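You operate a simulated robot arm through the tools that you are given. There is no shell and no other tool.

You run a simulated two-armed robot. Do the job below in one go: nothing can be reset, and whatever is moved stays where it is left.

JOB
Swap the red and white injector leads, then run the injector test again.
Fine: On the middle yellow board. Main switch off for the swap and on again. One press of the yellow button; wait for FIRED 4 OF 4. The other two leads stay.

Only the result counts: the job must be done as asked and must still hold three seconds after the hand-in. Knocking over, shifting, dropping, spilling or breaking anything else fails it.

ROBOT AND FRAMES
Two 7-joint arms with two-finger grippers on one trunk that stands fixed in place. Base frame: the origin is at the foot of the trunk, x ahead of it, y to its left, z up. Units: mm, degrees, N and s.
The left shoulder is at [37, 161, 1156], the right one opposite. With the tool pointing down near the work surface each hand reaches from about 280 to 740 mm from the base axis, measured 20 degrees to its own side. Payload 2.45 kg a hand.
The tool frame of a hand sits at the grasp point between the pads (the TCP): z along the fingers, y along the line on which they close. The tips reach 26 mm beyond it. The gripper opens to 96 mm. The gripper's body begins 69 mm behind the TCP.
Orientation is told as [roll, pitch, yaw] about the base's x, y, z axes, in that order, counted from this pose: with the fingers straight down and closing along the base's y, the tool's x points along the base's -x, its y along +y and its z along -z.

CONTROLS
- The arms move only by the tool nudge_tool. It takes "left_deltas", "right_deltas" or both (then of equal length, played together; a hand with none holds still); each is a list of rows, each an object of numbers (a shift or turn left out is 0, a gripper value left out holds the last): "dx", "dy", "dz": the shift along the base's x, y, z in units of 20 mm (1.0 is 20 mm); "ax", "ay", "az": the turn, a rotation vector about the base's x, y, z in units of 6 degrees (1.0 is 6 degrees). In form: [{"dx": .., "dy": .., "dz": .., "ax": .., "ay": .., "az": ..}, ...]. A call has 1 to 20 rows; each row shifts and turns the commanded pose from where the row before left it. "left_claw" and "right_claw" are, for a hand that has rows, the opening, from 0 (shut) to 1 (fully open), set as the call begins (left out, the last holds). A call with a number of a shift or a turn outside -1 to 1 is refused whole. Each row takes 0.2 s and may step no farther than 50 mm and 8.6 degrees from the row before; otherwise, or with a gripper value out of range, the whole call is refused. Where a pose cannot be reached the arm comes as near as it can. A force on the tool above 40 N (or 10 N above the force at the start of the call, whichever is more), or a blocked arm, ends the call early, and 0.2 s more pass. Each finger halts on what it meets, pressing with about 31 N; the grip force reading is that of the motor and also rises with nothing between the fingers. The clock runs only during rows and for 0.2 s after the last one: add rows that do not move to give the fingers time. The reply holds the time, the measured pose of the TCP, the force on the tool along the base axes, the opening and the grip force, in the units named above and with some noise, with the torque about the TCP (base axes, N m) and any sound that the robot's microphone picked up.
- Cameras (640 x 400 px; columns grow to the right, rows downward): "scene" is now at [100.4, -14.1, 1632.8]; the picture's right is [-0.18, -0.98, 0.00], its down [-0.73, 0.13, -0.67] and it looks along [0.66, -0.12, -0.74] (base axes); focal length 352 px, centre (320, 200). "left" rides on the left gripper at [82, -3, -98] in its tool frame; the picture's right is [0.04, 1.00, 0.00], its down [-0.73, 0.03, -0.68] and it looks along [-0.68, 0.03, 0.73] (tool axes); focal length 256 px, centre (320, 200). "right" rides on the right gripper at [82, 3, -98] in its tool frame; the picture's right is [-0.04, 1.00, 0.00], its down [-0.73, -0.03, -0.68] and it looks along [-0.68, -0.03, 0.73] (tool axes); focal length 256 px, centre (320, 200). There is no depth. A picture from a camera that has moved, and an enlarged one, comes with that camera's place and axes in the base frame and with its lens.
- get_image(camera): a new picture of that camera. The clock stands still meanwhile.
- raise_lower(by): slides the trunk up (or, below 0, down) by that many mm; the arms and the scene camera ride with it, the base frame stays. It gives what a move gives, with no picture.
- head_to(pan, tilt): turns the head with the scene camera to pan (to the left, within 120 degrees either way) and tilt (down, from -29 to 69), counted from straight ahead of the robot. It gives what a move gives.
- close_up(camera, box): a new picture of the part [left, top, right, bottom] of that camera's present view, enlarged. The clock stands still meanwhile.
- close_job(): hands the job in; it is judged then, once.

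Nothing tells you positions but the pictures and the camera data. Unless the task says otherwise, let go and move clear before handing in.

The tools are called as name(argument=value, ...) on one line, values as JSON. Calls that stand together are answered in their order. nudge_tool: Moves the arms, as the interface text tells. Its arguments: {"type":"object","properties":{"left_deltas":{"type":"array"},"left_claw":{"type":"number"},"right_deltas":{"type":"array"},"right_claw":{"type":"number"}},"required":[]} The other tools are called the same way: raise_lower (by) slides the trunk up or down; head_to (pan, tilt) turns the head that bears the scene camera; get_image (camera) takes a picture; close_up (camera, box) takes an enlarged picture of a part of a camera's view; close_job () hands the job in.

At the start:

```text
time: 0.0
left_tool_pos: [485.0, 191.4, 1269.5]
left_tcp_rot: [0.0, 0.2, 0.1]
left_ft_force: [-0.9, 0.1, 0.1]
left_torque: [0.0, 0.0, 0.0]
left_gripper_width: 95.8
left_finger_force: 0.0
right_tool_pos: [559.8, -281.0, 1172.4]
right_tcp_rot: [0.0, 0.1, 0.0]
right_ft_force: [0.3, 0.9, -0.2]
right_torque: [0.02, -0.02, -0.02]
right_gripper_width: 95.9
right_finger_force: 0.1
trunk travel left (down, up): [-325.0, 242.0]
head pan, tilt: [-10.2, 47.5]
```

scene: 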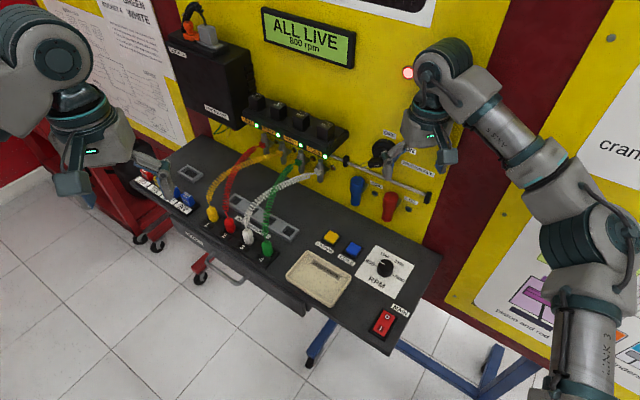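
right: 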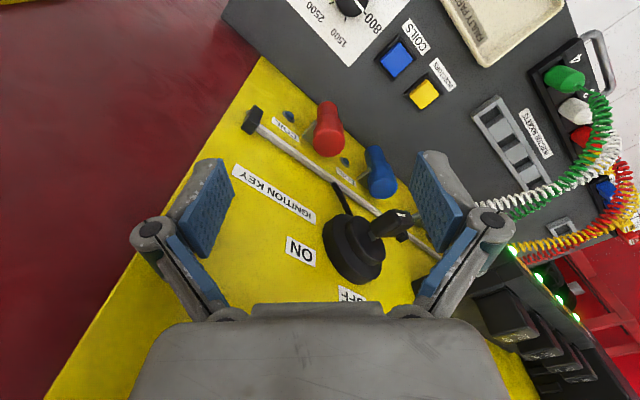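
left: 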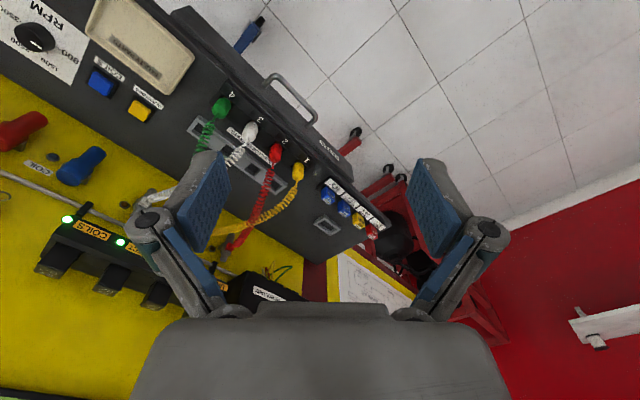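

I see the yellow board with a desk panel carrying four coloured leads in sockets 1–4, a MAIN switch at the right end, yellow and blue buttons, and a display reading ALL LIVE. I'll look closer before moving anything.

close_up(camera="scene", box=[120, 150, 300, 262])

close_up(camera="scene", box=[280, 210, 440, 350])

close_up(camera="scene", box=[160, 0, 440, 175])

close_up(camera="left", box=[100, 60, 400, 250])

close_up(camera="scene", box=[0, 0, 200, 140])

```text
3.56 times, centred on (210, 206) of scene
camera zoom: at [100.4, -14.1, 1632.8], right [-0.18, -0.98, 0.0], down [-0.73, 0.13, -0.67], along [0.66, -0.12, -0.74], focal length 1251 px, centre (711, 179)
```

zoom: 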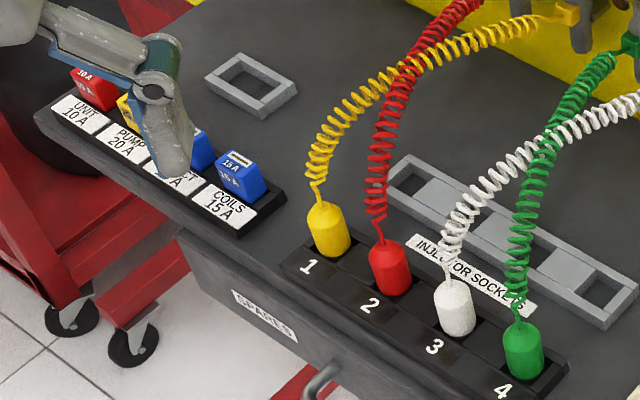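

```text
2.86 times, centred on (360, 280) of scene
camera zoom: at [100.4, -14.1, 1632.8], right [-0.18, -0.98, 0.0], down [-0.73, 0.13, -0.67], along [0.66, -0.12, -0.74], focal length 1006 px, centre (206, -29)
```

zoom: 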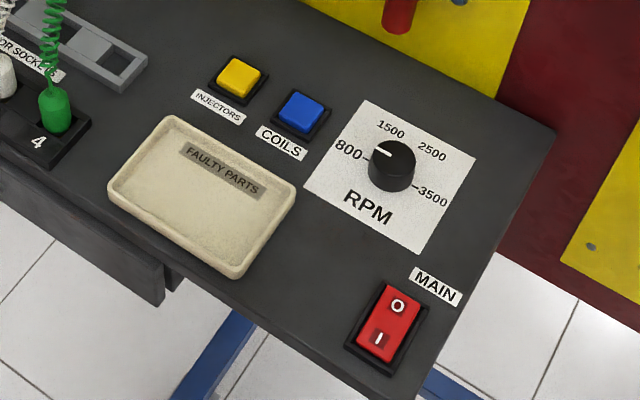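

```text
2.29 times, centred on (300, 88) of scene
camera zoom: at [100.4, -14.1, 1632.8], right [-0.18, -0.98, 0.0], down [-0.73, 0.13, -0.67], along [0.66, -0.12, -0.74], focal length 804 px, centre (366, 457)
```

zoom: 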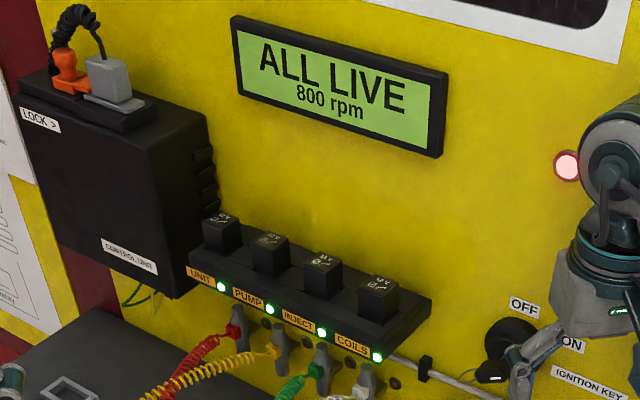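

```text
2.11 times, centred on (250, 155) of left
camera zoom: at [404.0, 188.4, 1368.7], right [-0.04, 1.0, 0.0], down [0.73, 0.03, 0.68], along [0.68, 0.03, -0.73], focal length 539 px, centre (467, 295)
```

zoom: 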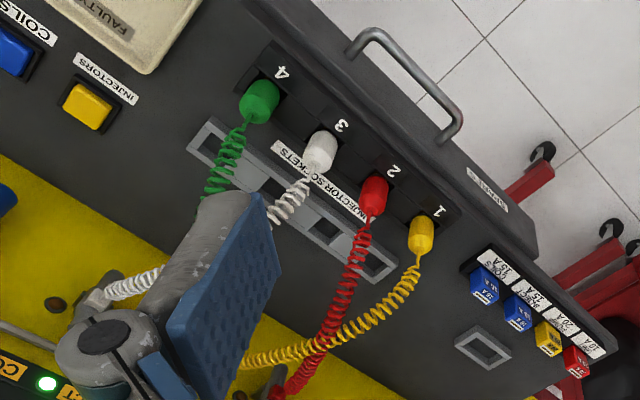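

```text
2.86 times, centred on (100, 70) of scene
camera zoom: at [100.4, -14.1, 1632.8], right [-0.18, -0.98, 0.0], down [-0.73, 0.13, -0.67], along [0.66, -0.12, -0.74], focal length 1006 px, centre (949, 571)
```

zoom: 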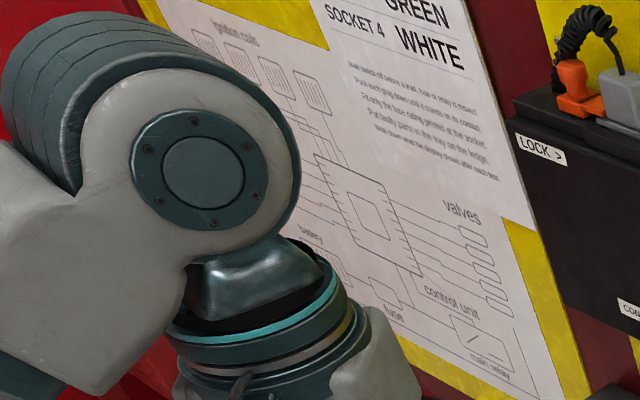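

The wall chart carries instructions worth reading ("main switch off before a lead... is moved; push each plug down until it stands on its contact"). I'll turn the head to read it and the display fully.

head_to(pan=20, tilt=20)

get_image(camera="scene")

```text
time: 0.9
left_tool_pos: [480.9, 192.3, 1271.7]
left_tcp_rot: [0.1, -0.3, 0.1]
left_ft_force: [0.0, 0.0, 0.1]
left_torque: [0.0, 0.05, 0.01]
left_gripper_width: 96.1
left_finger_force: 0.0
right_tool_pos: [556.5, -281.0, 1174.8]
right_tcp_rot: [0.0, -0.1, 0.1]
right_ft_force: [0.6, 0.1, 0.6]
right_torque: [0.0, 0.01, -0.02]
right_gripper_width: 96.1
right_finger_force: 0.0
trunk travel left (down, up): [-325.0, 242.0]
head pan, tilt: [20.0, 20.0]
```

```text
taken
camera scene: at [109.9, 31.8, 1675.0], right [0.34, -0.94, 0.0], down [-0.33, -0.12, -0.94], along [0.88, 0.32, -0.35], focal length 352 px, centre (320, 200)
```

scene: 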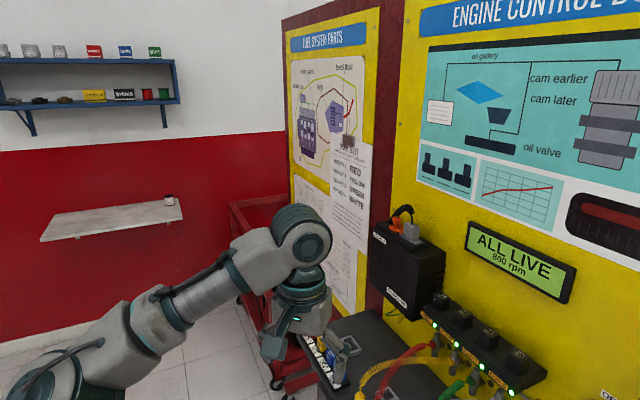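

close_up(camera="scene", box=[285, 130, 385, 240])

close_up(camera="scene", box=[360, 280, 560, 400])

```text
3.64 times, centred on (335, 185) of scene
camera zoom: at [109.9, 31.8, 1675.0], right [0.34, -0.94, 0.0], down [-0.33, -0.12, -0.94], along [0.88, 0.32, -0.35], focal length 1280 px, centre (266, 254)
```

zoom: 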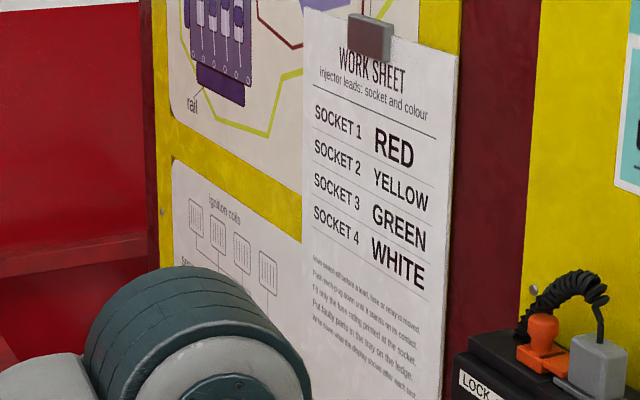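

```text
3.20 times, centred on (460, 340) of scene
camera zoom: at [109.9, 31.8, 1675.0], right [0.34, -0.94, 0.0], down [-0.33, -0.12, -0.94], along [0.88, 0.32, -0.35], focal length 1126 px, centre (-128, -248)
```

zoom: 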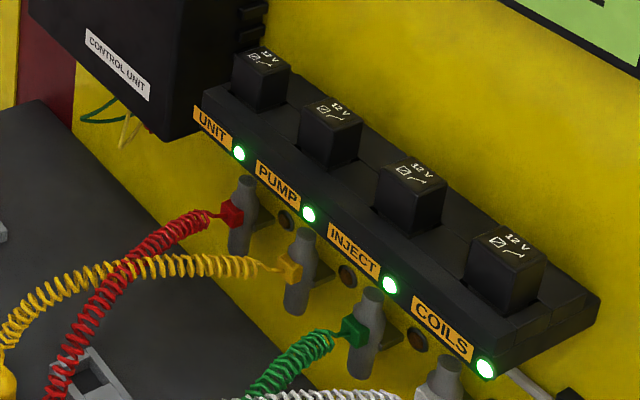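

Reading the work sheet, it lists another assignment, but the job as given is only: red (socket 2) ↔ white (socket 3), with yellow and green staying put. From two views I put the plugs at about yellow (735,157), red (690,112), white (645,68) and green (600,25), all at z≈925, the yellow button at (620,-137,905), and MAIN at (377,-201) with its O end toward the wall. Next I'll move the right hand away from the wall and above the O end of MAIN.

head_to(pan=-5, tilt=50)

nudge_tool(right_claw=0, right_deltas=[{"dx": -1, "dy": 1}, {"dx": -1, "dy": 1}, {"dx": -1, "dy": 1}, {"dx": -1, "dy": 1}, {"dx": -1, "dy": 1}, {"dx": -0.344, "dy": -0.2, "dz": -0.97}, {"dx": -0.344, "dy": -0.2, "dz": -0.97}, {"dx": -0.344, "dy": -0.2, "dz": -0.97}, {"dx": -0.344, "dy": -0.2, "dz": -0.97}, {"dx": -0.344, "dy": -0.2, "dz": -0.97}, {"dx": -0.344, "dy": -0.2, "dz": -0.97}, {"dx": -0.344, "dy": -0.2, "dz": -0.97}, {"dx": -0.344, "dy": -0.2, "dz": -0.97}, {"dx": -0.344, "dy": -0.2, "dz": -0.97}])

get_image(camera="right")

get_image(camera="scene")

```text
time: 1.9
left_tool_pos: [482.2, 192.3, 1272.0]
left_tcp_rot: [-0.1, -0.1, 0.0]
left_ft_force: [-0.5, 0.3, -0.1]
left_torque: [0.0, -0.05, 0.0]
left_gripper_width: 96.4
left_finger_force: 0.0
right_tool_pos: [556.1, -280.9, 1175.2]
right_tcp_rot: [0.0, -0.1, 0.0]
right_ft_force: [0.6, 0.4, 0.3]
right_torque: [-0.03, 0.01, -0.02]
right_gripper_width: 95.8
right_finger_force: 0.0
trunk travel left (down, up): [-325.0, 242.0]
head pan, tilt: [-5.0, 50.0]
```

```text
time: 4.9
left_tool_pos: [480.9, 192.1, 1272.2]
left_tcp_rot: [0.0, -0.1, 0.1]
left_ft_force: [0.5, -0.3, 0.2]
left_torque: [0.03, 0.01, -0.01]
left_gripper_width: 96.1
left_finger_force: 0.0
right_tool_pos: [392.6, -218.2, 998.7]
right_tcp_rot: [0.0, -0.2, 0.1]
right_ft_force: [0.0, 0.0, -0.3]
right_torque: [0.03, -0.01, 0.01]
right_gripper_width: 0.1
right_finger_force: 28.3
trunk travel left (down, up): [-325.0, 242.0]
head pan, tilt: [-5.0, 50.0]
```

```text
taken
camera right: at [310.7, -213.6, 1097.0], right [0.04, 1.0, 0.0], down [0.73, -0.03, 0.68], along [0.68, -0.03, -0.73], focal length 256 px, centre (320, 200)
```

right: 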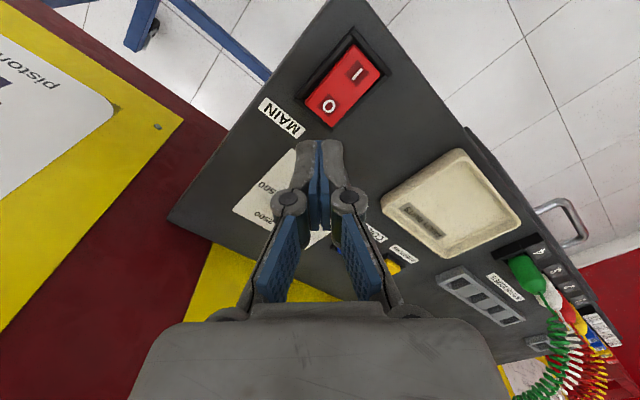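

```text
taken
camera scene: at [98.1, -7.3, 1629.5], right [-0.09, -1.0, 0.0], down [-0.77, 0.07, -0.64], along [0.64, -0.06, -0.77], focal length 352 px, centre (320, 200)
```

scene: 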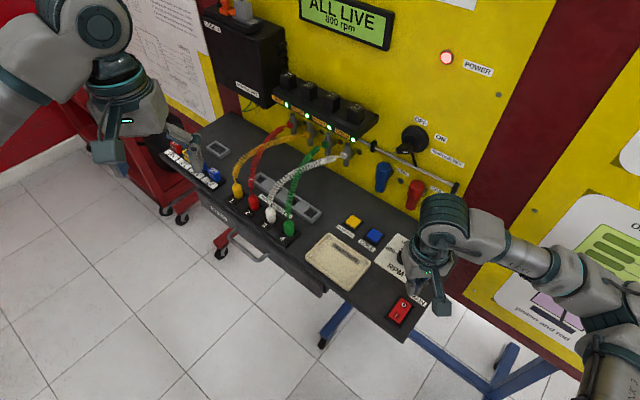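

MAIN's O end shows at about (391,-211). I'll turn the right hand to line up with the panel (yaw −45°) and come down to just above the rocker.

nudge_tool(right_deltas=[{"az": -1, "dx": -0.04, "dy": 0.08}, {"az": -1, "dx": -0.04, "dy": 0.08}, {"az": -1, "dx": -0.04, "dy": 0.08}, {"az": -1, "dx": -0.04, "dy": 0.08}, {"az": -1, "dx": -0.04, "dy": 0.08}, {"az": -1, "dx": -0.04, "dy": 0.08}, {"az": -1}, {"az": -0.5}, {"dz": -0.8}, {"dz": -0.8}, {"dz": -0.6}])

get_image(camera="right")

close_up(camera="scene", box=[340, 240, 500, 350])

```text
time: 7.3
left_tool_pos: [480.7, 191.4, 1272.5]
left_tcp_rot: [0.0, -0.1, 0.2]
left_ft_force: [-1.5, 0.1, -0.1]
left_torque: [0.02, 0.0, -0.02]
left_gripper_width: 96.0
left_finger_force: 0.0
right_tool_pos: [387.2, -208.5, 956.0]
right_tcp_rot: [0.0, -0.2, -45.0]
right_ft_force: [-0.1, 0.0, -0.6]
right_torque: [-0.01, 0.02, 0.0]
right_gripper_width: 0.0
right_finger_force: 29.2
trunk travel left (down, up): [-325.0, 242.0]
head pan, tilt: [-5.0, 50.0]
```

```text
taken
camera right: at [331.2, -147.9, 1054.1], right [0.73, 0.68, 0.0], down [0.5, -0.54, 0.68], along [0.46, -0.5, -0.73], focal length 256 px, centre (320, 200)
```

right: 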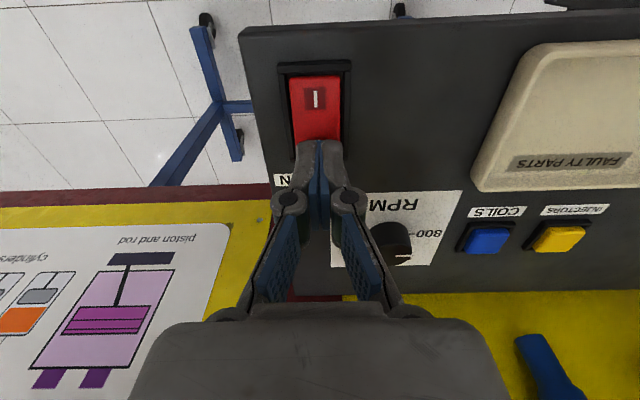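

```text
3.64 times, centred on (420, 295) of scene
camera zoom: at [98.2, -6.8, 1629.5], right [-0.09, -1.0, 0.0], down [-0.77, 0.07, -0.64], along [0.64, -0.06, -0.77], focal length 1280 px, centre (-44, -146)
```

zoom: 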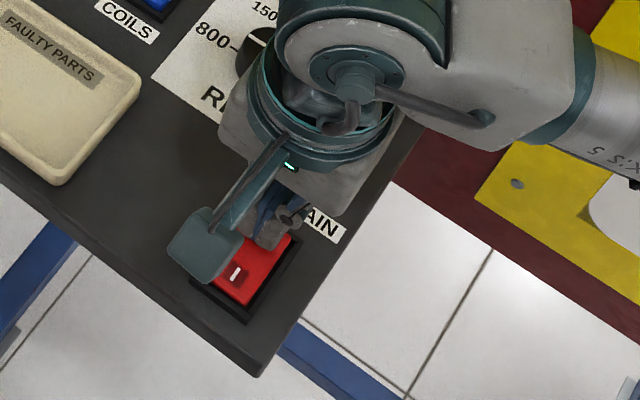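

The tip is over the O half and lined up. I'll press down in small steps and let the force limit stop me.

nudge_tool(right_deltas=[{"dz": -0.3}, {"dz": -0.3}, {"dz": -0.2}, {"dz": -0.2}, {"dz": -0.1}, {"dz": -0.1}])

close_up(camera="scene", box=[200, 0, 480, 180])

close_up(camera="right", box=[240, 40, 400, 240])

```text
time: 8.5
left_tool_pos: [478.0, 192.4, 1273.0]
left_tcp_rot: [-0.1, -0.3, 0.0]
left_ft_force: [0.2, 0.7, -0.3]
left_torque: [-0.01, -0.01, 0.02]
left_gripper_width: 96.0
left_finger_force: 0.0
right_tool_pos: [387.0, -207.9, 939.1]
right_tcp_rot: [0.6, -0.7, -44.9]
right_ft_force: [-6.1, 1.5, 14.2]
right_torque: [0.12, 0.3, 0.06]
right_gripper_width: 5.9
right_finger_force: 28.5
trunk travel left (down, up): [-325.0, 242.0]
head pan, tilt: [-5.0, 50.0]
stopped in row 6 (right hand): the force on the tool passed its limit at 45 N (the readings are from after the stop); the commanded pose is now the measured one
```

```text
2.22 times, centred on (340, 90) of scene
camera zoom: at [95.6, -5.3, 1629.7], right [-0.09, -1.0, 0.0], down [-0.76, 0.07, -0.64], along [0.64, -0.06, -0.77], focal length 782 px, centre (276, 444)
```

zoom: 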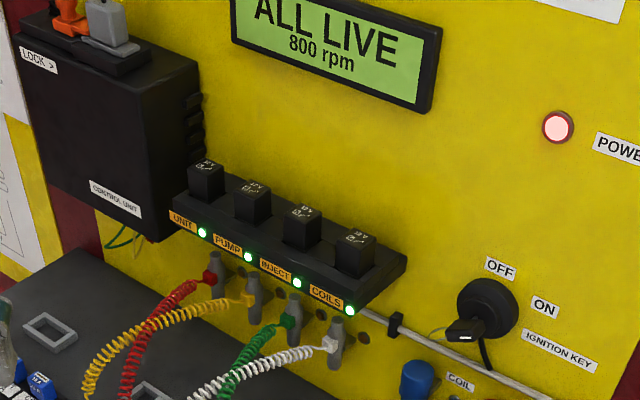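

```text
2.00 times, centred on (320, 140) of right
camera zoom: at [328.7, -146.5, 1036.2], right [0.73, 0.68, 0.01], down [0.49, -0.54, 0.69], along [0.47, -0.5, -0.73], focal length 512 px, centre (320, 320)
```

zoom: 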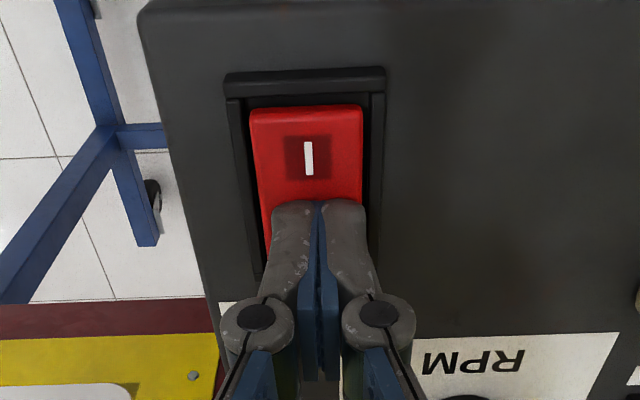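

It stopped on force with the display still ALL LIVE, so I may have pressed too near the pivot. I'll lift off and look at the rocker.

nudge_tool(right_deltas=[{"dz": 1}, {"dz": 1, "dx": -0.5, "dy": 0.5}, {"dz": 0.5, "dx": -1, "dy": 1}, {"dx": -1, "dy": 1}])

close_up(camera="scene", box=[370, 260, 450, 330])

get_image(camera="right")

```text
time: 9.5
left_tool_pos: [478.7, 192.9, 1272.9]
left_tcp_rot: [-0.1, -0.3, 0.0]
left_ft_force: [0.0, 0.1, -0.2]
left_torque: [-0.04, 0.01, -0.03]
left_gripper_width: 95.9
left_finger_force: 0.0
right_tool_pos: [337.2, -158.0, 987.9]
right_tcp_rot: [0.4, -0.6, -45.1]
right_ft_force: [1.2, 0.2, -0.7]
right_torque: [-0.04, -0.02, 0.01]
right_gripper_width: 0.0
right_finger_force: 29.0
trunk travel left (down, up): [-325.0, 242.0]
head pan, tilt: [-5.0, 50.0]
```

```text
5.71 times, centred on (410, 295) of scene
camera zoom: at [98.2, -4.4, 1629.5], right [-0.09, -1.0, 0.0], down [-0.77, 0.07, -0.64], along [0.64, -0.06, -0.77], focal length 2011 px, centre (-194, -343)
```

zoom: 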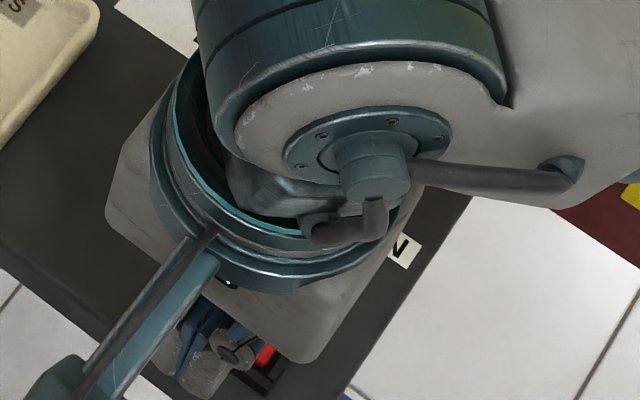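

```text
taken
camera right: at [280.4, -96.6, 1085.5], right [0.74, 0.68, 0.01], down [0.49, -0.54, 0.69], along [0.47, -0.5, -0.73], focal length 256 px, centre (320, 200)
```

right: 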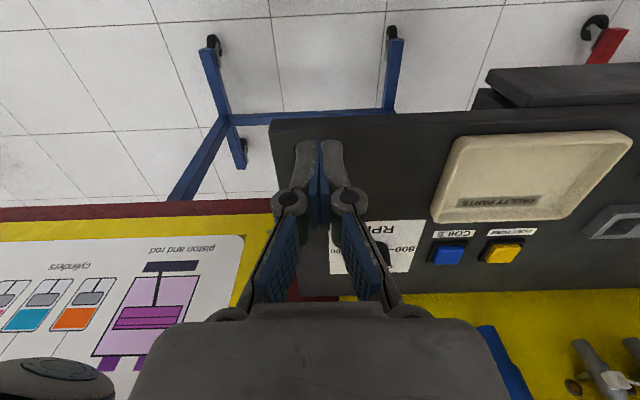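

nudge_tool(right_deltas=[{"dz": 1, "dy": -1}, {"dz": 1, "dy": -1, "dx": 0.5}, {"dy": -1, "dx": 0.5}, {"dy": -1, "dx": 0.5}, {"dy": -1, "dx": 0.5}, {"dy": -1, "dx": 0.5}, {"dy": -1}, {"dy": -1}])

close_up(camera="scene", box=[370, 260, 450, 330])

get_image(camera="right")

```text
time: 11.3
left_tool_pos: [477.8, 190.4, 1273.8]
left_tcp_rot: [-0.1, -0.4, 0.1]
left_ft_force: [0.0, 0.0, -0.1]
left_torque: [0.02, -0.06, 0.0]
left_gripper_width: 96.0
left_finger_force: 0.0
right_tool_pos: [388.3, -318.9, 1027.7]
right_tcp_rot: [0.6, -0.4, -45.1]
right_ft_force: [0.0, -0.3, 0.1]
right_torque: [0.03, 0.0, -0.01]
right_gripper_width: 0.1
right_finger_force: 28.3
trunk travel left (down, up): [-325.0, 242.0]
head pan, tilt: [-5.0, 50.0]
```

```text
5.71 times, centred on (410, 295) of scene
camera zoom: at [97.3, -8.6, 1629.6], right [-0.09, -1.0, 0.0], down [-0.77, 0.07, -0.64], along [0.64, -0.05, -0.77], focal length 2011 px, centre (-194, -343)
```

zoom: 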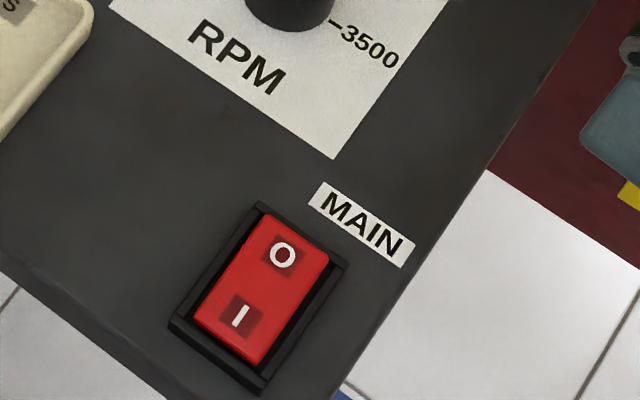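

```text
taken
camera right: at [330.1, -259.3, 1125.7], right [0.74, 0.68, 0.01], down [0.49, -0.54, 0.69], along [0.47, -0.5, -0.73], focal length 256 px, centre (320, 200)
```

right: 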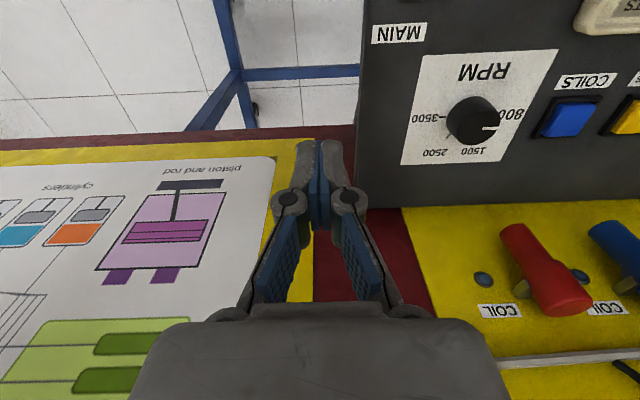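

close_up(camera="scene", box=[200, 0, 480, 180])

close_up(camera="left", box=[0, 0, 320, 200])

```text
2.22 times, centred on (340, 90) of scene
camera zoom: at [97.3, -8.6, 1629.6], right [-0.09, -1.0, 0.0], down [-0.77, 0.07, -0.64], along [0.64, -0.05, -0.77], focal length 782 px, centre (276, 444)
```

zoom: 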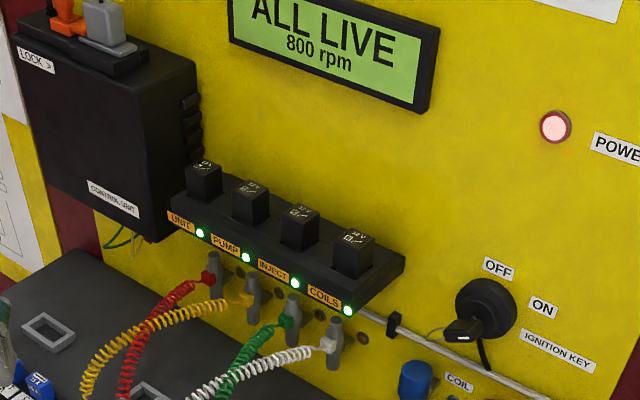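

```text
2.00 times, centred on (160, 100) of left
camera zoom: at [396.0, 187.0, 1372.0], right [-0.04, 1.0, 0.0], down [0.73, 0.03, 0.68], along [0.68, 0.03, -0.73], focal length 512 px, centre (640, 400)
```

zoom: 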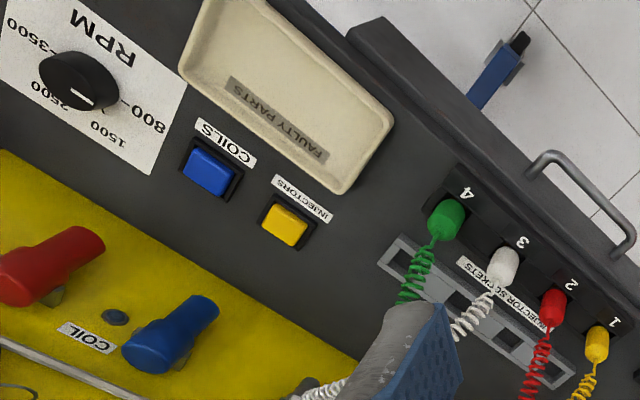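

Still live, so the rocker hasn't flipped; its O end is still raised. I'll lean the hand toward the wall about 18° so one fingertip edge lands near the O end, and press slowly.

nudge_tool(right_deltas=[{"dy": 0.9, "ax": 0.707, "ay": 0.707}, {"dy": 0.9, "ax": 0.707, "ay": 0.707}, {"dy": 0.9, "ax": 0.707, "ay": 0.707}, {"dy": 0.9}, {"dy": 0.9}, {"dy": 0.9, "dx": 0.1}, {"dz": -1}, {"dz": -1}, {"dz": -1}, {"dz": -0.8}])

close_up(camera="right", box=[240, 40, 400, 240])

```text
time: 13.5
left_tool_pos: [477.8, 192.7, 1273.5]
left_tcp_rot: [0.1, -0.3, 0.1]
left_ft_force: [-0.2, -0.1, 0.1]
left_torque: [-0.03, 0.01, -0.02]
left_gripper_width: 96.0
left_finger_force: 0.1
right_tool_pos: [390.0, -209.8, 951.2]
right_tcp_rot: [0.6, 17.4, -45.0]
right_ft_force: [-0.5, 0.2, -0.3]
right_torque: [0.01, 0.01, -0.03]
right_gripper_width: 0.0
right_finger_force: 28.4
trunk travel left (down, up): [-325.0, 242.0]
head pan, tilt: [-5.0, 50.0]
```

```text
2.00 times, centred on (320, 140) of right
camera zoom: at [356.7, -173.1, 1068.3], right [0.74, 0.68, 0.0], down [0.61, -0.66, 0.43], along [0.29, -0.32, -0.9], focal length 512 px, centre (320, 320)
```

zoom: 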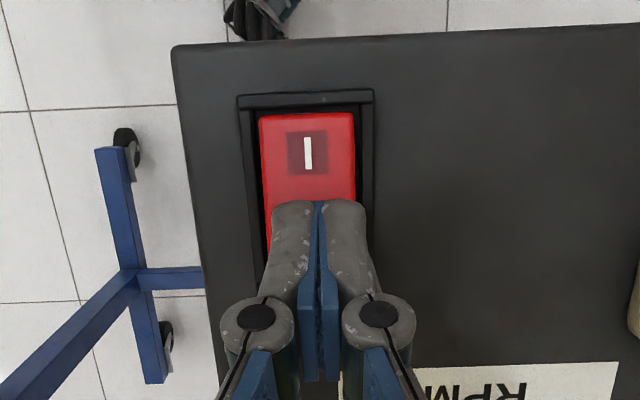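

nudge_tool(right_deltas=[{"dz": -0.2}, {"dz": -0.15}, {"dz": -0.1}, {"dz": -0.1}, {"dz": -0.1}, {"dz": -0.1}, {"dz": -0.1}, {"dz": -0.1}, {"dz": -0.1}, {"dz": -0.1}])

close_up(camera="scene", box=[200, 0, 480, 180])

close_up(camera="right", box=[240, 40, 400, 240])

```text
time: 15.2
left_tool_pos: [475.2, 192.3, 1275.1]
left_tcp_rot: [0.0, -0.3, 0.1]
left_ft_force: [-0.1, 0.3, 0.3]
left_torque: [0.0, 0.01, 0.01]
left_gripper_width: 96.1
left_finger_force: 0.1
right_tool_pos: [386.9, -210.6, 938.1]
right_tcp_rot: [1.2, 17.2, -44.9]
right_ft_force: [-6.2, -1.5, 16.7]
right_torque: [-0.13, 0.16, 0.0]
right_gripper_width: 0.0
right_finger_force: 28.1
trunk travel left (down, up): [-325.0, 242.0]
head pan, tilt: [-5.0, 50.0]
stopped in row 8 (right hand): the force on the tool passed its limit at 44 N (the readings are from after the stop); the commanded pose is now the measured one
```

```text
2.22 times, centred on (340, 90) of scene
camera zoom: at [95.7, -6.5, 1629.6], right [-0.09, -1.0, 0.0], down [-0.76, 0.07, -0.64], along [0.64, -0.06, -0.77], focal length 782 px, centre (276, 444)
```

zoom: 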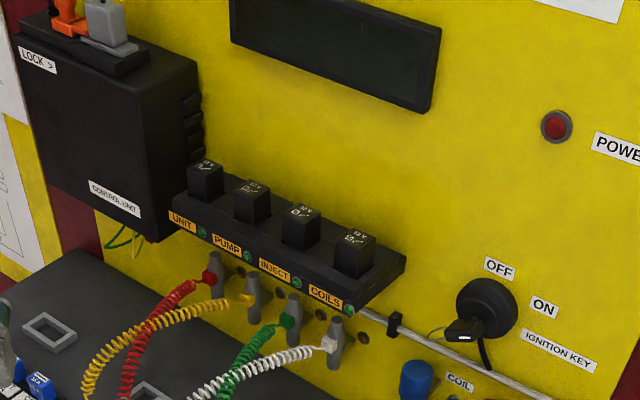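

```text
2.00 times, centred on (320, 140) of right
camera zoom: at [353.3, -174.2, 1056.6], right [0.74, 0.68, 0.01], down [0.61, -0.67, 0.43], along [0.3, -0.31, -0.9], focal length 512 px, centre (320, 320)
```

zoom: 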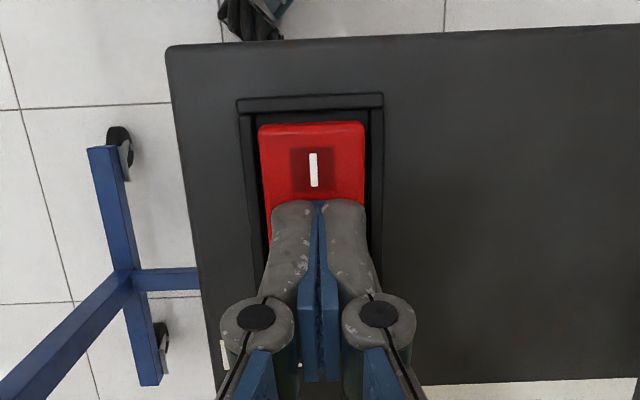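

Power is off: the display and lamps are dark. Now I'll lift the right hand, tilt it to lean away from the wall, and move it near the sockets to look and test reach, with the left hand swung aside.

nudge_tool(right_deltas=[{"dz": 1}, {"dz": 1}, {"dz": 1}, {"dz": 1}, {"dz": 1, "ax": -0.707, "ay": -0.707}, {"dz": 1, "ax": -0.707, "ay": -0.707}, {"ax": -0.707, "ay": -0.707}, {"ax": -0.707, "ay": -0.707}, {"ax": -0.707, "ay": -0.707}, {"ax": -0.707, "ay": -0.707}, {"ax": -0.707, "ay": -0.707}], left_deltas=[{"dy": 1}, {"dy": 1}, {"dy": 1}, {"dy": 1}, {"dy": 1}, {"dy": 1}, {"dy": 1}, {}, {}, {}, {}], right_claw=0.6)

close_up(camera="scene", box=[370, 260, 450, 330])

get_image(camera="right")

```text
time: 17.6
left_tool_pos: [475.4, 333.8, 1274.0]
left_tcp_rot: [-0.1, -0.3, 0.1]
left_ft_force: [0.8, 0.2, 0.9]
left_torque: [0.03, -0.01, -0.06]
left_gripper_width: 96.2
left_finger_force: 0.0
right_tool_pos: [388.6, -209.4, 1056.5]
right_tcp_rot: [0.9, -25.0, -45.0]
right_ft_force: [0.3, -0.1, -0.7]
right_torque: [0.01, 0.0, -0.01]
right_gripper_width: 57.6
right_finger_force: 0.0
trunk travel left (down, up): [-325.0, 242.0]
head pan, tilt: [-5.0, 50.0]
```

```text
5.71 times, centred on (410, 295) of scene
camera zoom: at [97.6, -4.4, 1629.5], right [-0.09, -1.0, 0.0], down [-0.77, 0.07, -0.64], along [0.64, -0.06, -0.77], focal length 2011 px, centre (-194, -343)
```

zoom: 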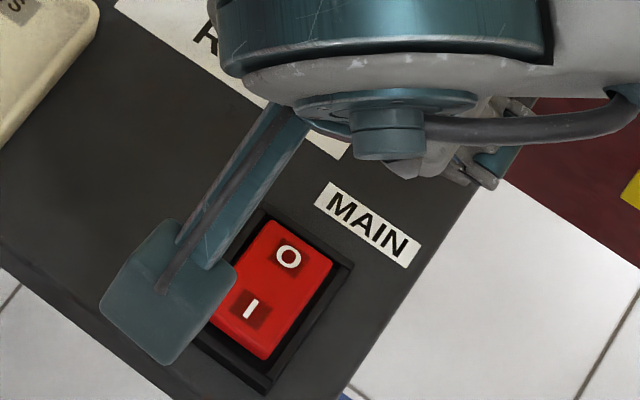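

```text
taken
camera right: at [307.0, -127.0, 1111.8], right [0.73, 0.69, 0.03], down [0.24, -0.3, 0.92], along [0.64, -0.66, -0.38], focal length 256 px, centre (320, 200)
```

right: 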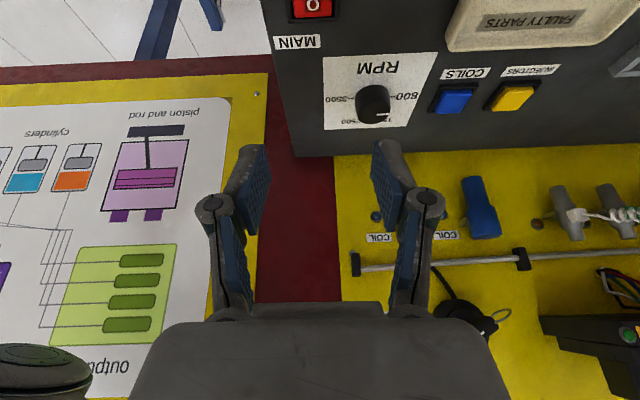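

The rocker now reads as pressed at O. I'll bring the right hand over toward sockets 3/2, staying above the leads, to test reach and look.

nudge_tool(right_deltas=[{"dx": 0.9, "dy": 0.95}, {"dx": 0.9, "dy": 0.95}, {"dx": 0.9, "dy": 0.95}, {"dx": 0.9, "dy": 0.95}, {"dx": 0.9, "dy": 0.95}, {"dx": 0.9, "dy": 0.95}, {"dx": 0.9, "dy": 0.95}, {"dx": 0.9, "dy": 0.95}, {"dx": 0.9, "dy": 0.95}, {"dx": 0.9, "dy": 0.95}, {"dx": 0.9, "dy": 0.95}])

get_image(camera="right")

get_image(camera="scene")

```text
time: 20.0
left_tool_pos: [475.6, 337.8, 1271.9]
left_tcp_rot: [-0.2, -0.4, 0.0]
left_ft_force: [0.2, 1.0, -0.3]
left_torque: [0.01, 0.03, 0.02]
left_gripper_width: 96.0
left_finger_force: 0.1
right_tool_pos: [586.9, 0.4, 1057.5]
right_tcp_rot: [0.8, -24.9, -44.9]
right_ft_force: [0.1, -0.3, 0.1]
right_torque: [0.0, -0.03, 0.01]
right_gripper_width: 57.6
right_finger_force: 0.1
trunk travel left (down, up): [-325.0, 242.0]
head pan, tilt: [-5.0, 50.0]
```

```text
taken
camera right: at [505.6, 83.8, 1111.1], right [0.73, 0.69, 0.03], down [0.24, -0.3, 0.92], along [0.64, -0.66, -0.38], focal length 256 px, centre (320, 200)
```

right: 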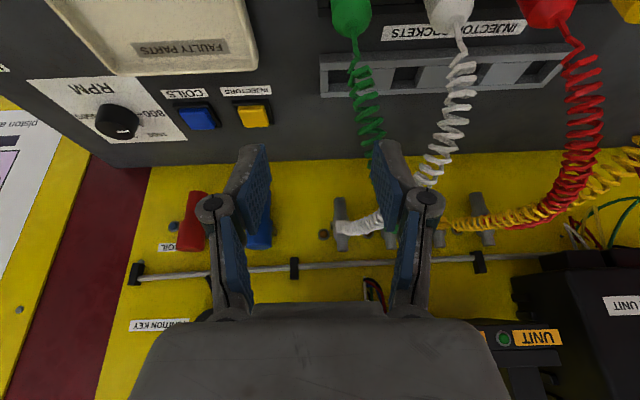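

```text
taken
camera scene: at [99.5, -0.4, 1629.4], right [-0.09, -1.0, 0.0], down [-0.77, 0.06, -0.64], along [0.64, -0.06, -0.77], focal length 352 px, centre (320, 200)
```

scene: 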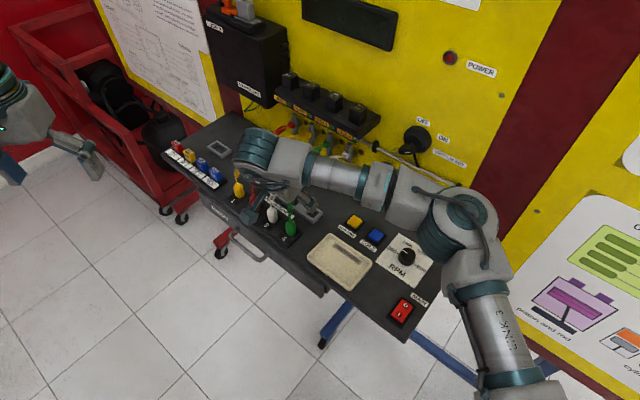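

The right hand moves freely here. I'll continue along the row to test whether the right hand can reach above socket 2.

nudge_tool(right_deltas=[{"dx": 0.85, "dy": 0.95}, {"dx": 0.85, "dy": 0.95}, {"dx": 0.85, "dy": 0.95}, {"dx": 0.85, "dy": 0.95}, {"dx": 0.85, "dy": 0.95}, {"dx": 0.85, "dy": 0.85}])

get_image(camera="right")

get_image(camera="scene")

```text
time: 21.4
left_tool_pos: [475.6, 331.9, 1274.0]
left_tcp_rot: [0.0, -0.5, 0.2]
left_ft_force: [0.5, 0.4, -0.1]
left_torque: [-0.01, 0.02, 0.0]
left_gripper_width: 95.8
left_finger_force: 0.1
right_tool_pos: [649.1, 67.5, 1057.5]
right_tcp_rot: [1.2, -24.9, -45.1]
right_ft_force: [0.1, -0.1, 0.0]
right_torque: [0.01, -0.01, 0.04]
right_gripper_width: 57.8
right_finger_force: 0.1
right hand out of reach, approached as far as the arm can: row 4, 5, 6
trunk travel left (down, up): [-325.0, 242.0]
head pan, tilt: [-5.0, 50.0]
```

```text
taken
camera right: at [567.8, 150.2, 1111.8], right [0.73, 0.69, 0.03], down [0.24, -0.3, 0.92], along [0.64, -0.66, -0.38], focal length 256 px, centre (320, 200)
```

right: 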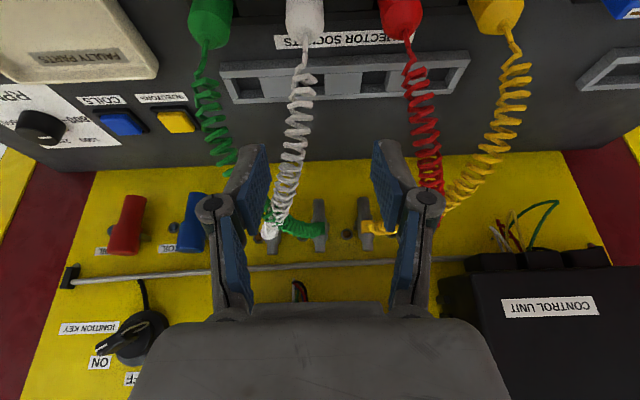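

```text
taken
camera scene: at [99.2, -4.3, 1629.5], right [-0.09, -1.0, 0.0], down [-0.77, 0.07, -0.64], along [0.64, -0.06, -0.77], focal length 352 px, centre (320, 200)
```

scene: 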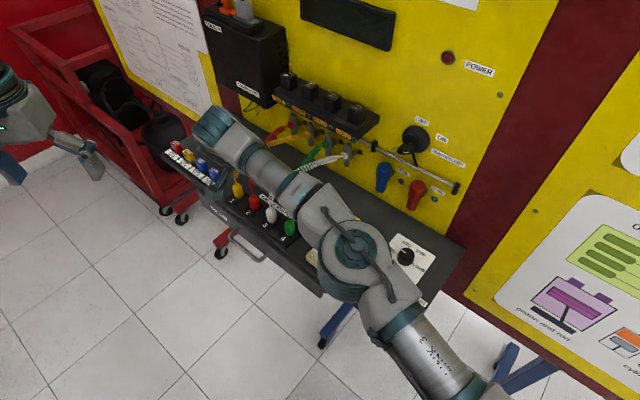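

The right hand tops out near socket 3 in this posture. If it leans outward instead (yaw ≈ +15°, tilt 30°), its wrist stays closer and socket 2 should be reachable. I'll re-orient it while backing off to the right.

nudge_tool(right_deltas=[{"az": 1, "dx": -0.35, "dy": -0.44, "dz": 0.15}, {"az": 1, "dx": -0.35, "dy": -0.44, "dz": 0.15}, {"az": 1, "dx": -0.35, "dy": -0.44, "dz": 0.15}, {"az": 1, "dx": -0.35, "dy": -0.44, "dz": 0.15}, {"az": 1, "dx": -0.35, "dy": -0.44, "dz": 0.15}, {"az": 1, "dx": -0.35, "dy": -0.44, "dz": 0.15}, {"az": 1, "dx": -0.35, "dy": -0.44, "dz": 0.15}, {"az": 1, "dx": -0.35, "dy": -0.44, "dz": 0.15}, {"az": 1, "dx": -0.35, "dy": -0.44}, {"az": 1, "dx": -0.35, "dy": -0.44}, {"ax": 0.215, "ay": -0.81}])

get_image(camera="right")

get_image(camera="scene")

```text
time: 23.8
left_tool_pos: [475.3, 334.0, 1274.3]
left_tcp_rot: [-0.1, -0.5, 0.1]
left_ft_force: [0.2, 0.2, -0.7]
left_torque: [0.04, -0.03, -0.03]
left_gripper_width: 96.1
left_finger_force: 0.1
right_tool_pos: [575.0, -19.5, 1080.3]
right_tcp_rot: [0.9, -30.0, 15.1]
right_ft_force: [-0.3, 0.1, 0.2]
right_torque: [-0.02, 0.0, 0.03]
right_gripper_width: 57.5
right_finger_force: 0.0
trunk travel left (down, up): [-325.0, 242.0]
head pan, tilt: [-5.0, 50.0]
```

```text
taken
camera right: at [458.2, -48.9, 1125.6], right [-0.23, 0.97, 0.03], down [0.3, 0.04, 0.95], along [0.93, 0.23, -0.3], focal length 256 px, centre (320, 200)
```

right: 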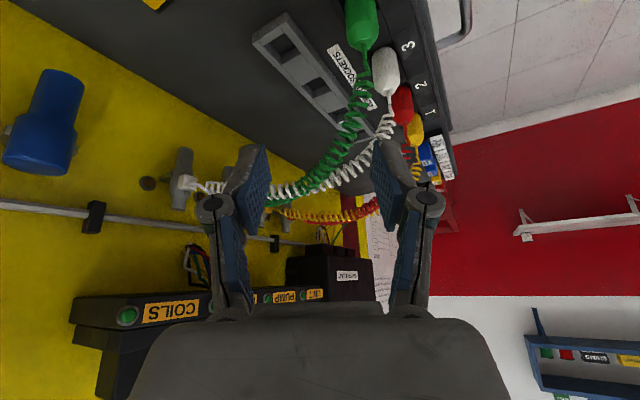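

```text
taken
camera scene: at [98.4, -4.2, 1629.5], right [-0.09, -1.0, 0.0], down [-0.77, 0.07, -0.64], along [0.64, -0.06, -0.77], focal length 352 px, centre (320, 200)
```

scene: 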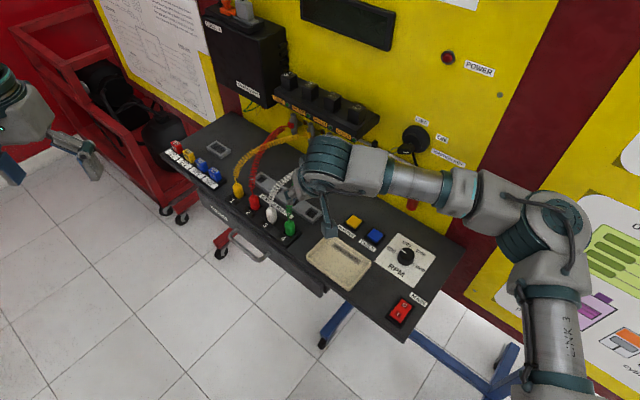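

close_up(camera="scene", box=[210, 165, 330, 240])

close_up(camera="right", box=[330, 0, 490, 100])

```text
5.33 times, centred on (270, 202) of scene
camera zoom: at [98.4, -4.2, 1629.5], right [-0.09, -1.0, 0.0], down [-0.77, 0.07, -0.64], along [0.64, -0.06, -0.77], focal length 1877 px, centre (587, 187)
```

zoom: 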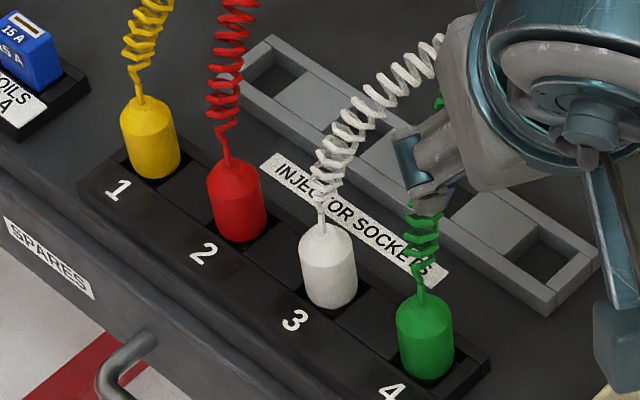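

```text
4.00 times, centred on (410, 50) of right
camera zoom: at [458.2, -48.9, 1125.6], right [-0.23, 0.97, 0.03], down [0.3, 0.04, 0.95], along [0.93, 0.23, -0.3], focal length 1024 px, centre (-40, 800)
```

zoom: 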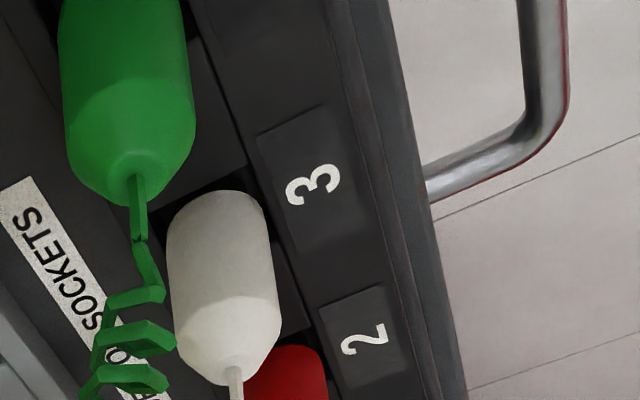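

The plugs are octagonal, about 30 mm wide, with tops near z≈949 and bodies centred around white (649,71) and red (693,115), about 45,44 mm apart per socket. Now I'll bring the left hand (yaw −45°, leaning to the front) above red for a closer measurement.

nudge_tool(left_claw=0.55, left_deltas=[{"az": -1, "dx": 0.6, "dy": -0.6, "dz": -0.9}, {"az": -1, "dx": 0.6, "dy": -0.6, "dz": -0.9}, {"az": -1, "dx": 0.6, "dy": -0.6, "dz": -0.9}, {"az": -1, "dx": 0.6, "dy": -0.6, "dz": -0.9}, {"az": -1, "dx": 0.9, "dy": -0.9, "dz": -0.9}, {"az": -1, "dx": 0.9, "dy": -0.9, "dz": -0.9}, {"az": -1, "dx": 0.9, "dy": -0.9, "dz": -0.9}, {"az": -0.5, "dx": 0.9, "dy": -0.9, "dz": -0.9}, {"dx": 0.9, "dy": -0.9, "dz": -0.9, "ax": -0.707, "ay": -0.707}, {"dx": 0.9, "dy": -0.9, "dz": -0.9, "ax": -0.707, "ay": -0.707}, {"dx": 0.9, "dy": -0.9, "dz": -0.9, "ax": -0.707, "ay": -0.707}, {"dx": 0.9, "dy": -0.9, "dz": -0.8, "ax": -0.707, "ay": -0.707}, {"dx": 0.9, "dy": -0.9}])

get_image(camera="left")

get_image(camera="scene")

get_image(camera="right")

```text
time: 26.6
left_tool_pos: [687.0, 122.2, 1060.3]
left_tcp_rot: [-0.1, -24.4, -44.9]
left_ft_force: [0.6, -0.2, -1.2]
left_torque: [-0.03, -0.05, 0.0]
left_gripper_width: 52.8
left_finger_force: 0.2
right_tool_pos: [576.6, -19.9, 1081.4]
right_tcp_rot: [1.1, -29.9, 15.0]
right_ft_force: [-0.2, 0.5, 0.2]
right_torque: [-0.03, 0.02, 0.0]
right_gripper_width: 57.5
right_finger_force: 0.1
trunk travel left (down, up): [-325.0, 242.0]
head pan, tilt: [-5.0, 50.0]
```

```text
taken
camera left: at [603.1, 200.8, 1116.6], right [0.68, 0.73, -0.02], down [0.3, -0.25, 0.92], along [0.67, -0.63, -0.39], focal length 256 px, centre (320, 200)
```

left: 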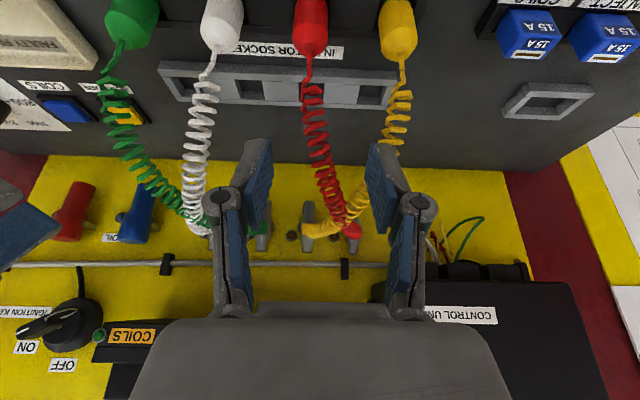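

```text
taken
camera scene: at [100.8, -6.9, 1629.4], right [-0.09, -1.0, 0.0], down [-0.77, 0.07, -0.64], along [0.64, -0.06, -0.77], focal length 352 px, centre (320, 200)
```

scene: 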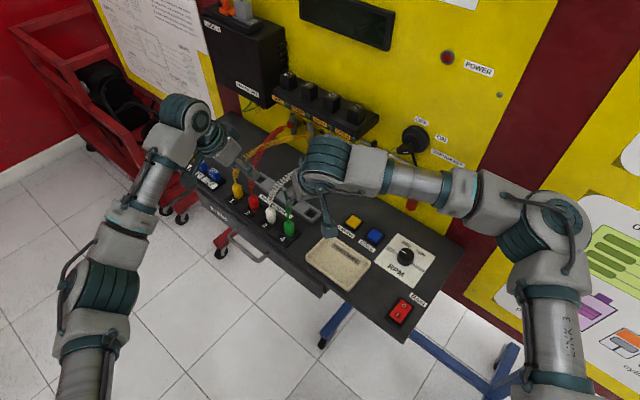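

```text
taken
camera right: at [458.9, -50.1, 1125.4], right [-0.23, 0.97, 0.04], down [0.3, 0.04, 0.95], along [0.93, 0.23, -0.3], focal length 256 px, centre (320, 200)
```

right: 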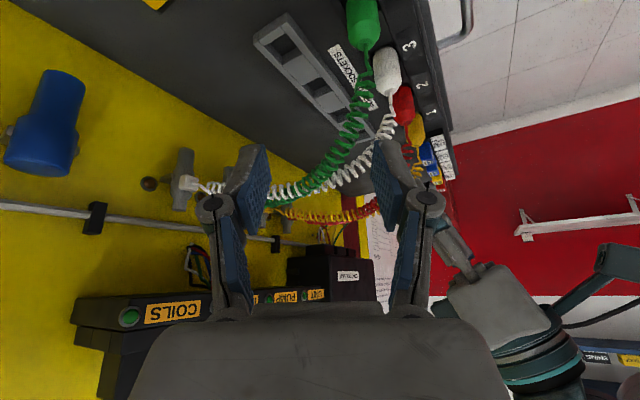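

The two hand cameras agree on red at about (684,112) and white at (638,66), with plug tops near z≈958; the scene view is biased by several mm, so I'll trust the hand cameras. I'll take white out first with the right hand: left hand backs off to the front, right hand hovers over white.

nudge_tool(left_deltas=[{"dx": -1, "dy": 1, "dz": 1}, {"dx": -1, "dy": 1, "dz": 1}, {"dx": -1, "dy": 1, "dz": 1}, {"dx": -1, "dy": 1, "dz": 1}, {"dx": -1, "dy": 1, "dz": 1}, {}, {}, {}, {}, {}, {}], right_deltas=[{}, {}, {}, {}, {}, {"dx": 0.45, "dy": 0.7, "dz": -0.3}, {"dx": 0.45, "dy": 0.7, "dz": -0.3}, {"dx": 0.45, "dy": 0.7, "dz": -0.3}, {"dx": 0.45, "dy": 0.7, "dz": -0.3}, {"dx": 0.45, "dy": 0.7, "dz": -0.3}, {"dx": 0.45, "dy": 0.7, "dz": -0.3}], right_claw=0.55)

get_image(camera="right")

get_image(camera="left")

get_image(camera="scene")

```text
time: 29.0
left_tool_pos: [585.2, 226.6, 1160.2]
left_tcp_rot: [-0.2, -24.5, -44.9]
left_ft_force: [-0.3, 0.1, 0.3]
left_torque: [0.01, -0.01, -0.03]
left_gripper_width: 52.7
left_finger_force: 0.0
right_tool_pos: [628.6, 66.1, 1044.9]
right_tcp_rot: [0.9, -29.8, 14.9]
right_ft_force: [0.7, 0.4, -0.6]
right_torque: [0.02, 0.0, -0.04]
right_gripper_width: 52.8
right_finger_force: 0.1
trunk travel left (down, up): [-325.0, 242.0]
head pan, tilt: [-5.0, 50.0]
```

```text
taken
camera right: at [512.3, 36.2, 1089.1], right [-0.23, 0.97, 0.03], down [0.3, 0.04, 0.95], along [0.93, 0.23, -0.3], focal length 256 px, centre (320, 200)
```

right: 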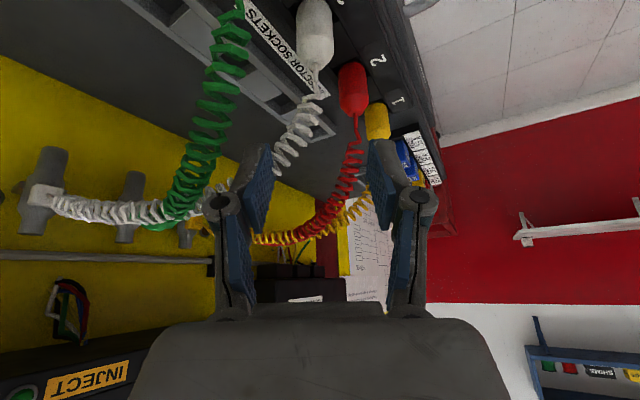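

```text
taken
camera left: at [501.2, 304.7, 1216.1], right [0.68, 0.73, -0.02], down [0.3, -0.25, 0.92], along [0.67, -0.63, -0.39], focal length 256 px, centre (320, 200)
```

left: 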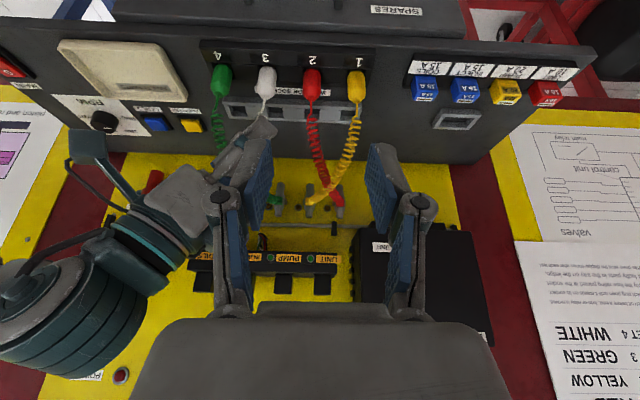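

```text
taken
camera scene: at [100.3, -2.1, 1629.4], right [-0.09, -1.0, 0.0], down [-0.77, 0.07, -0.64], along [0.64, -0.06, -0.77], focal length 352 px, centre (320, 200)
```

scene: 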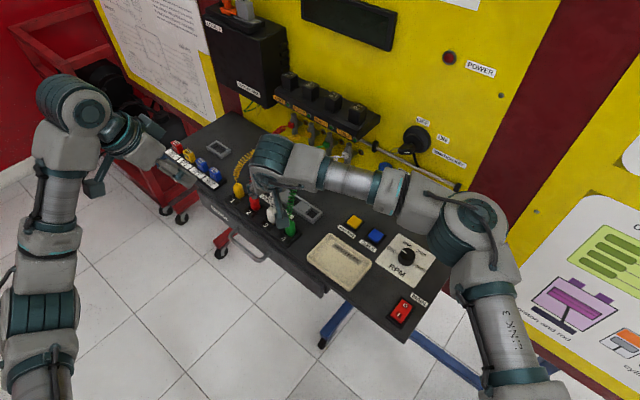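

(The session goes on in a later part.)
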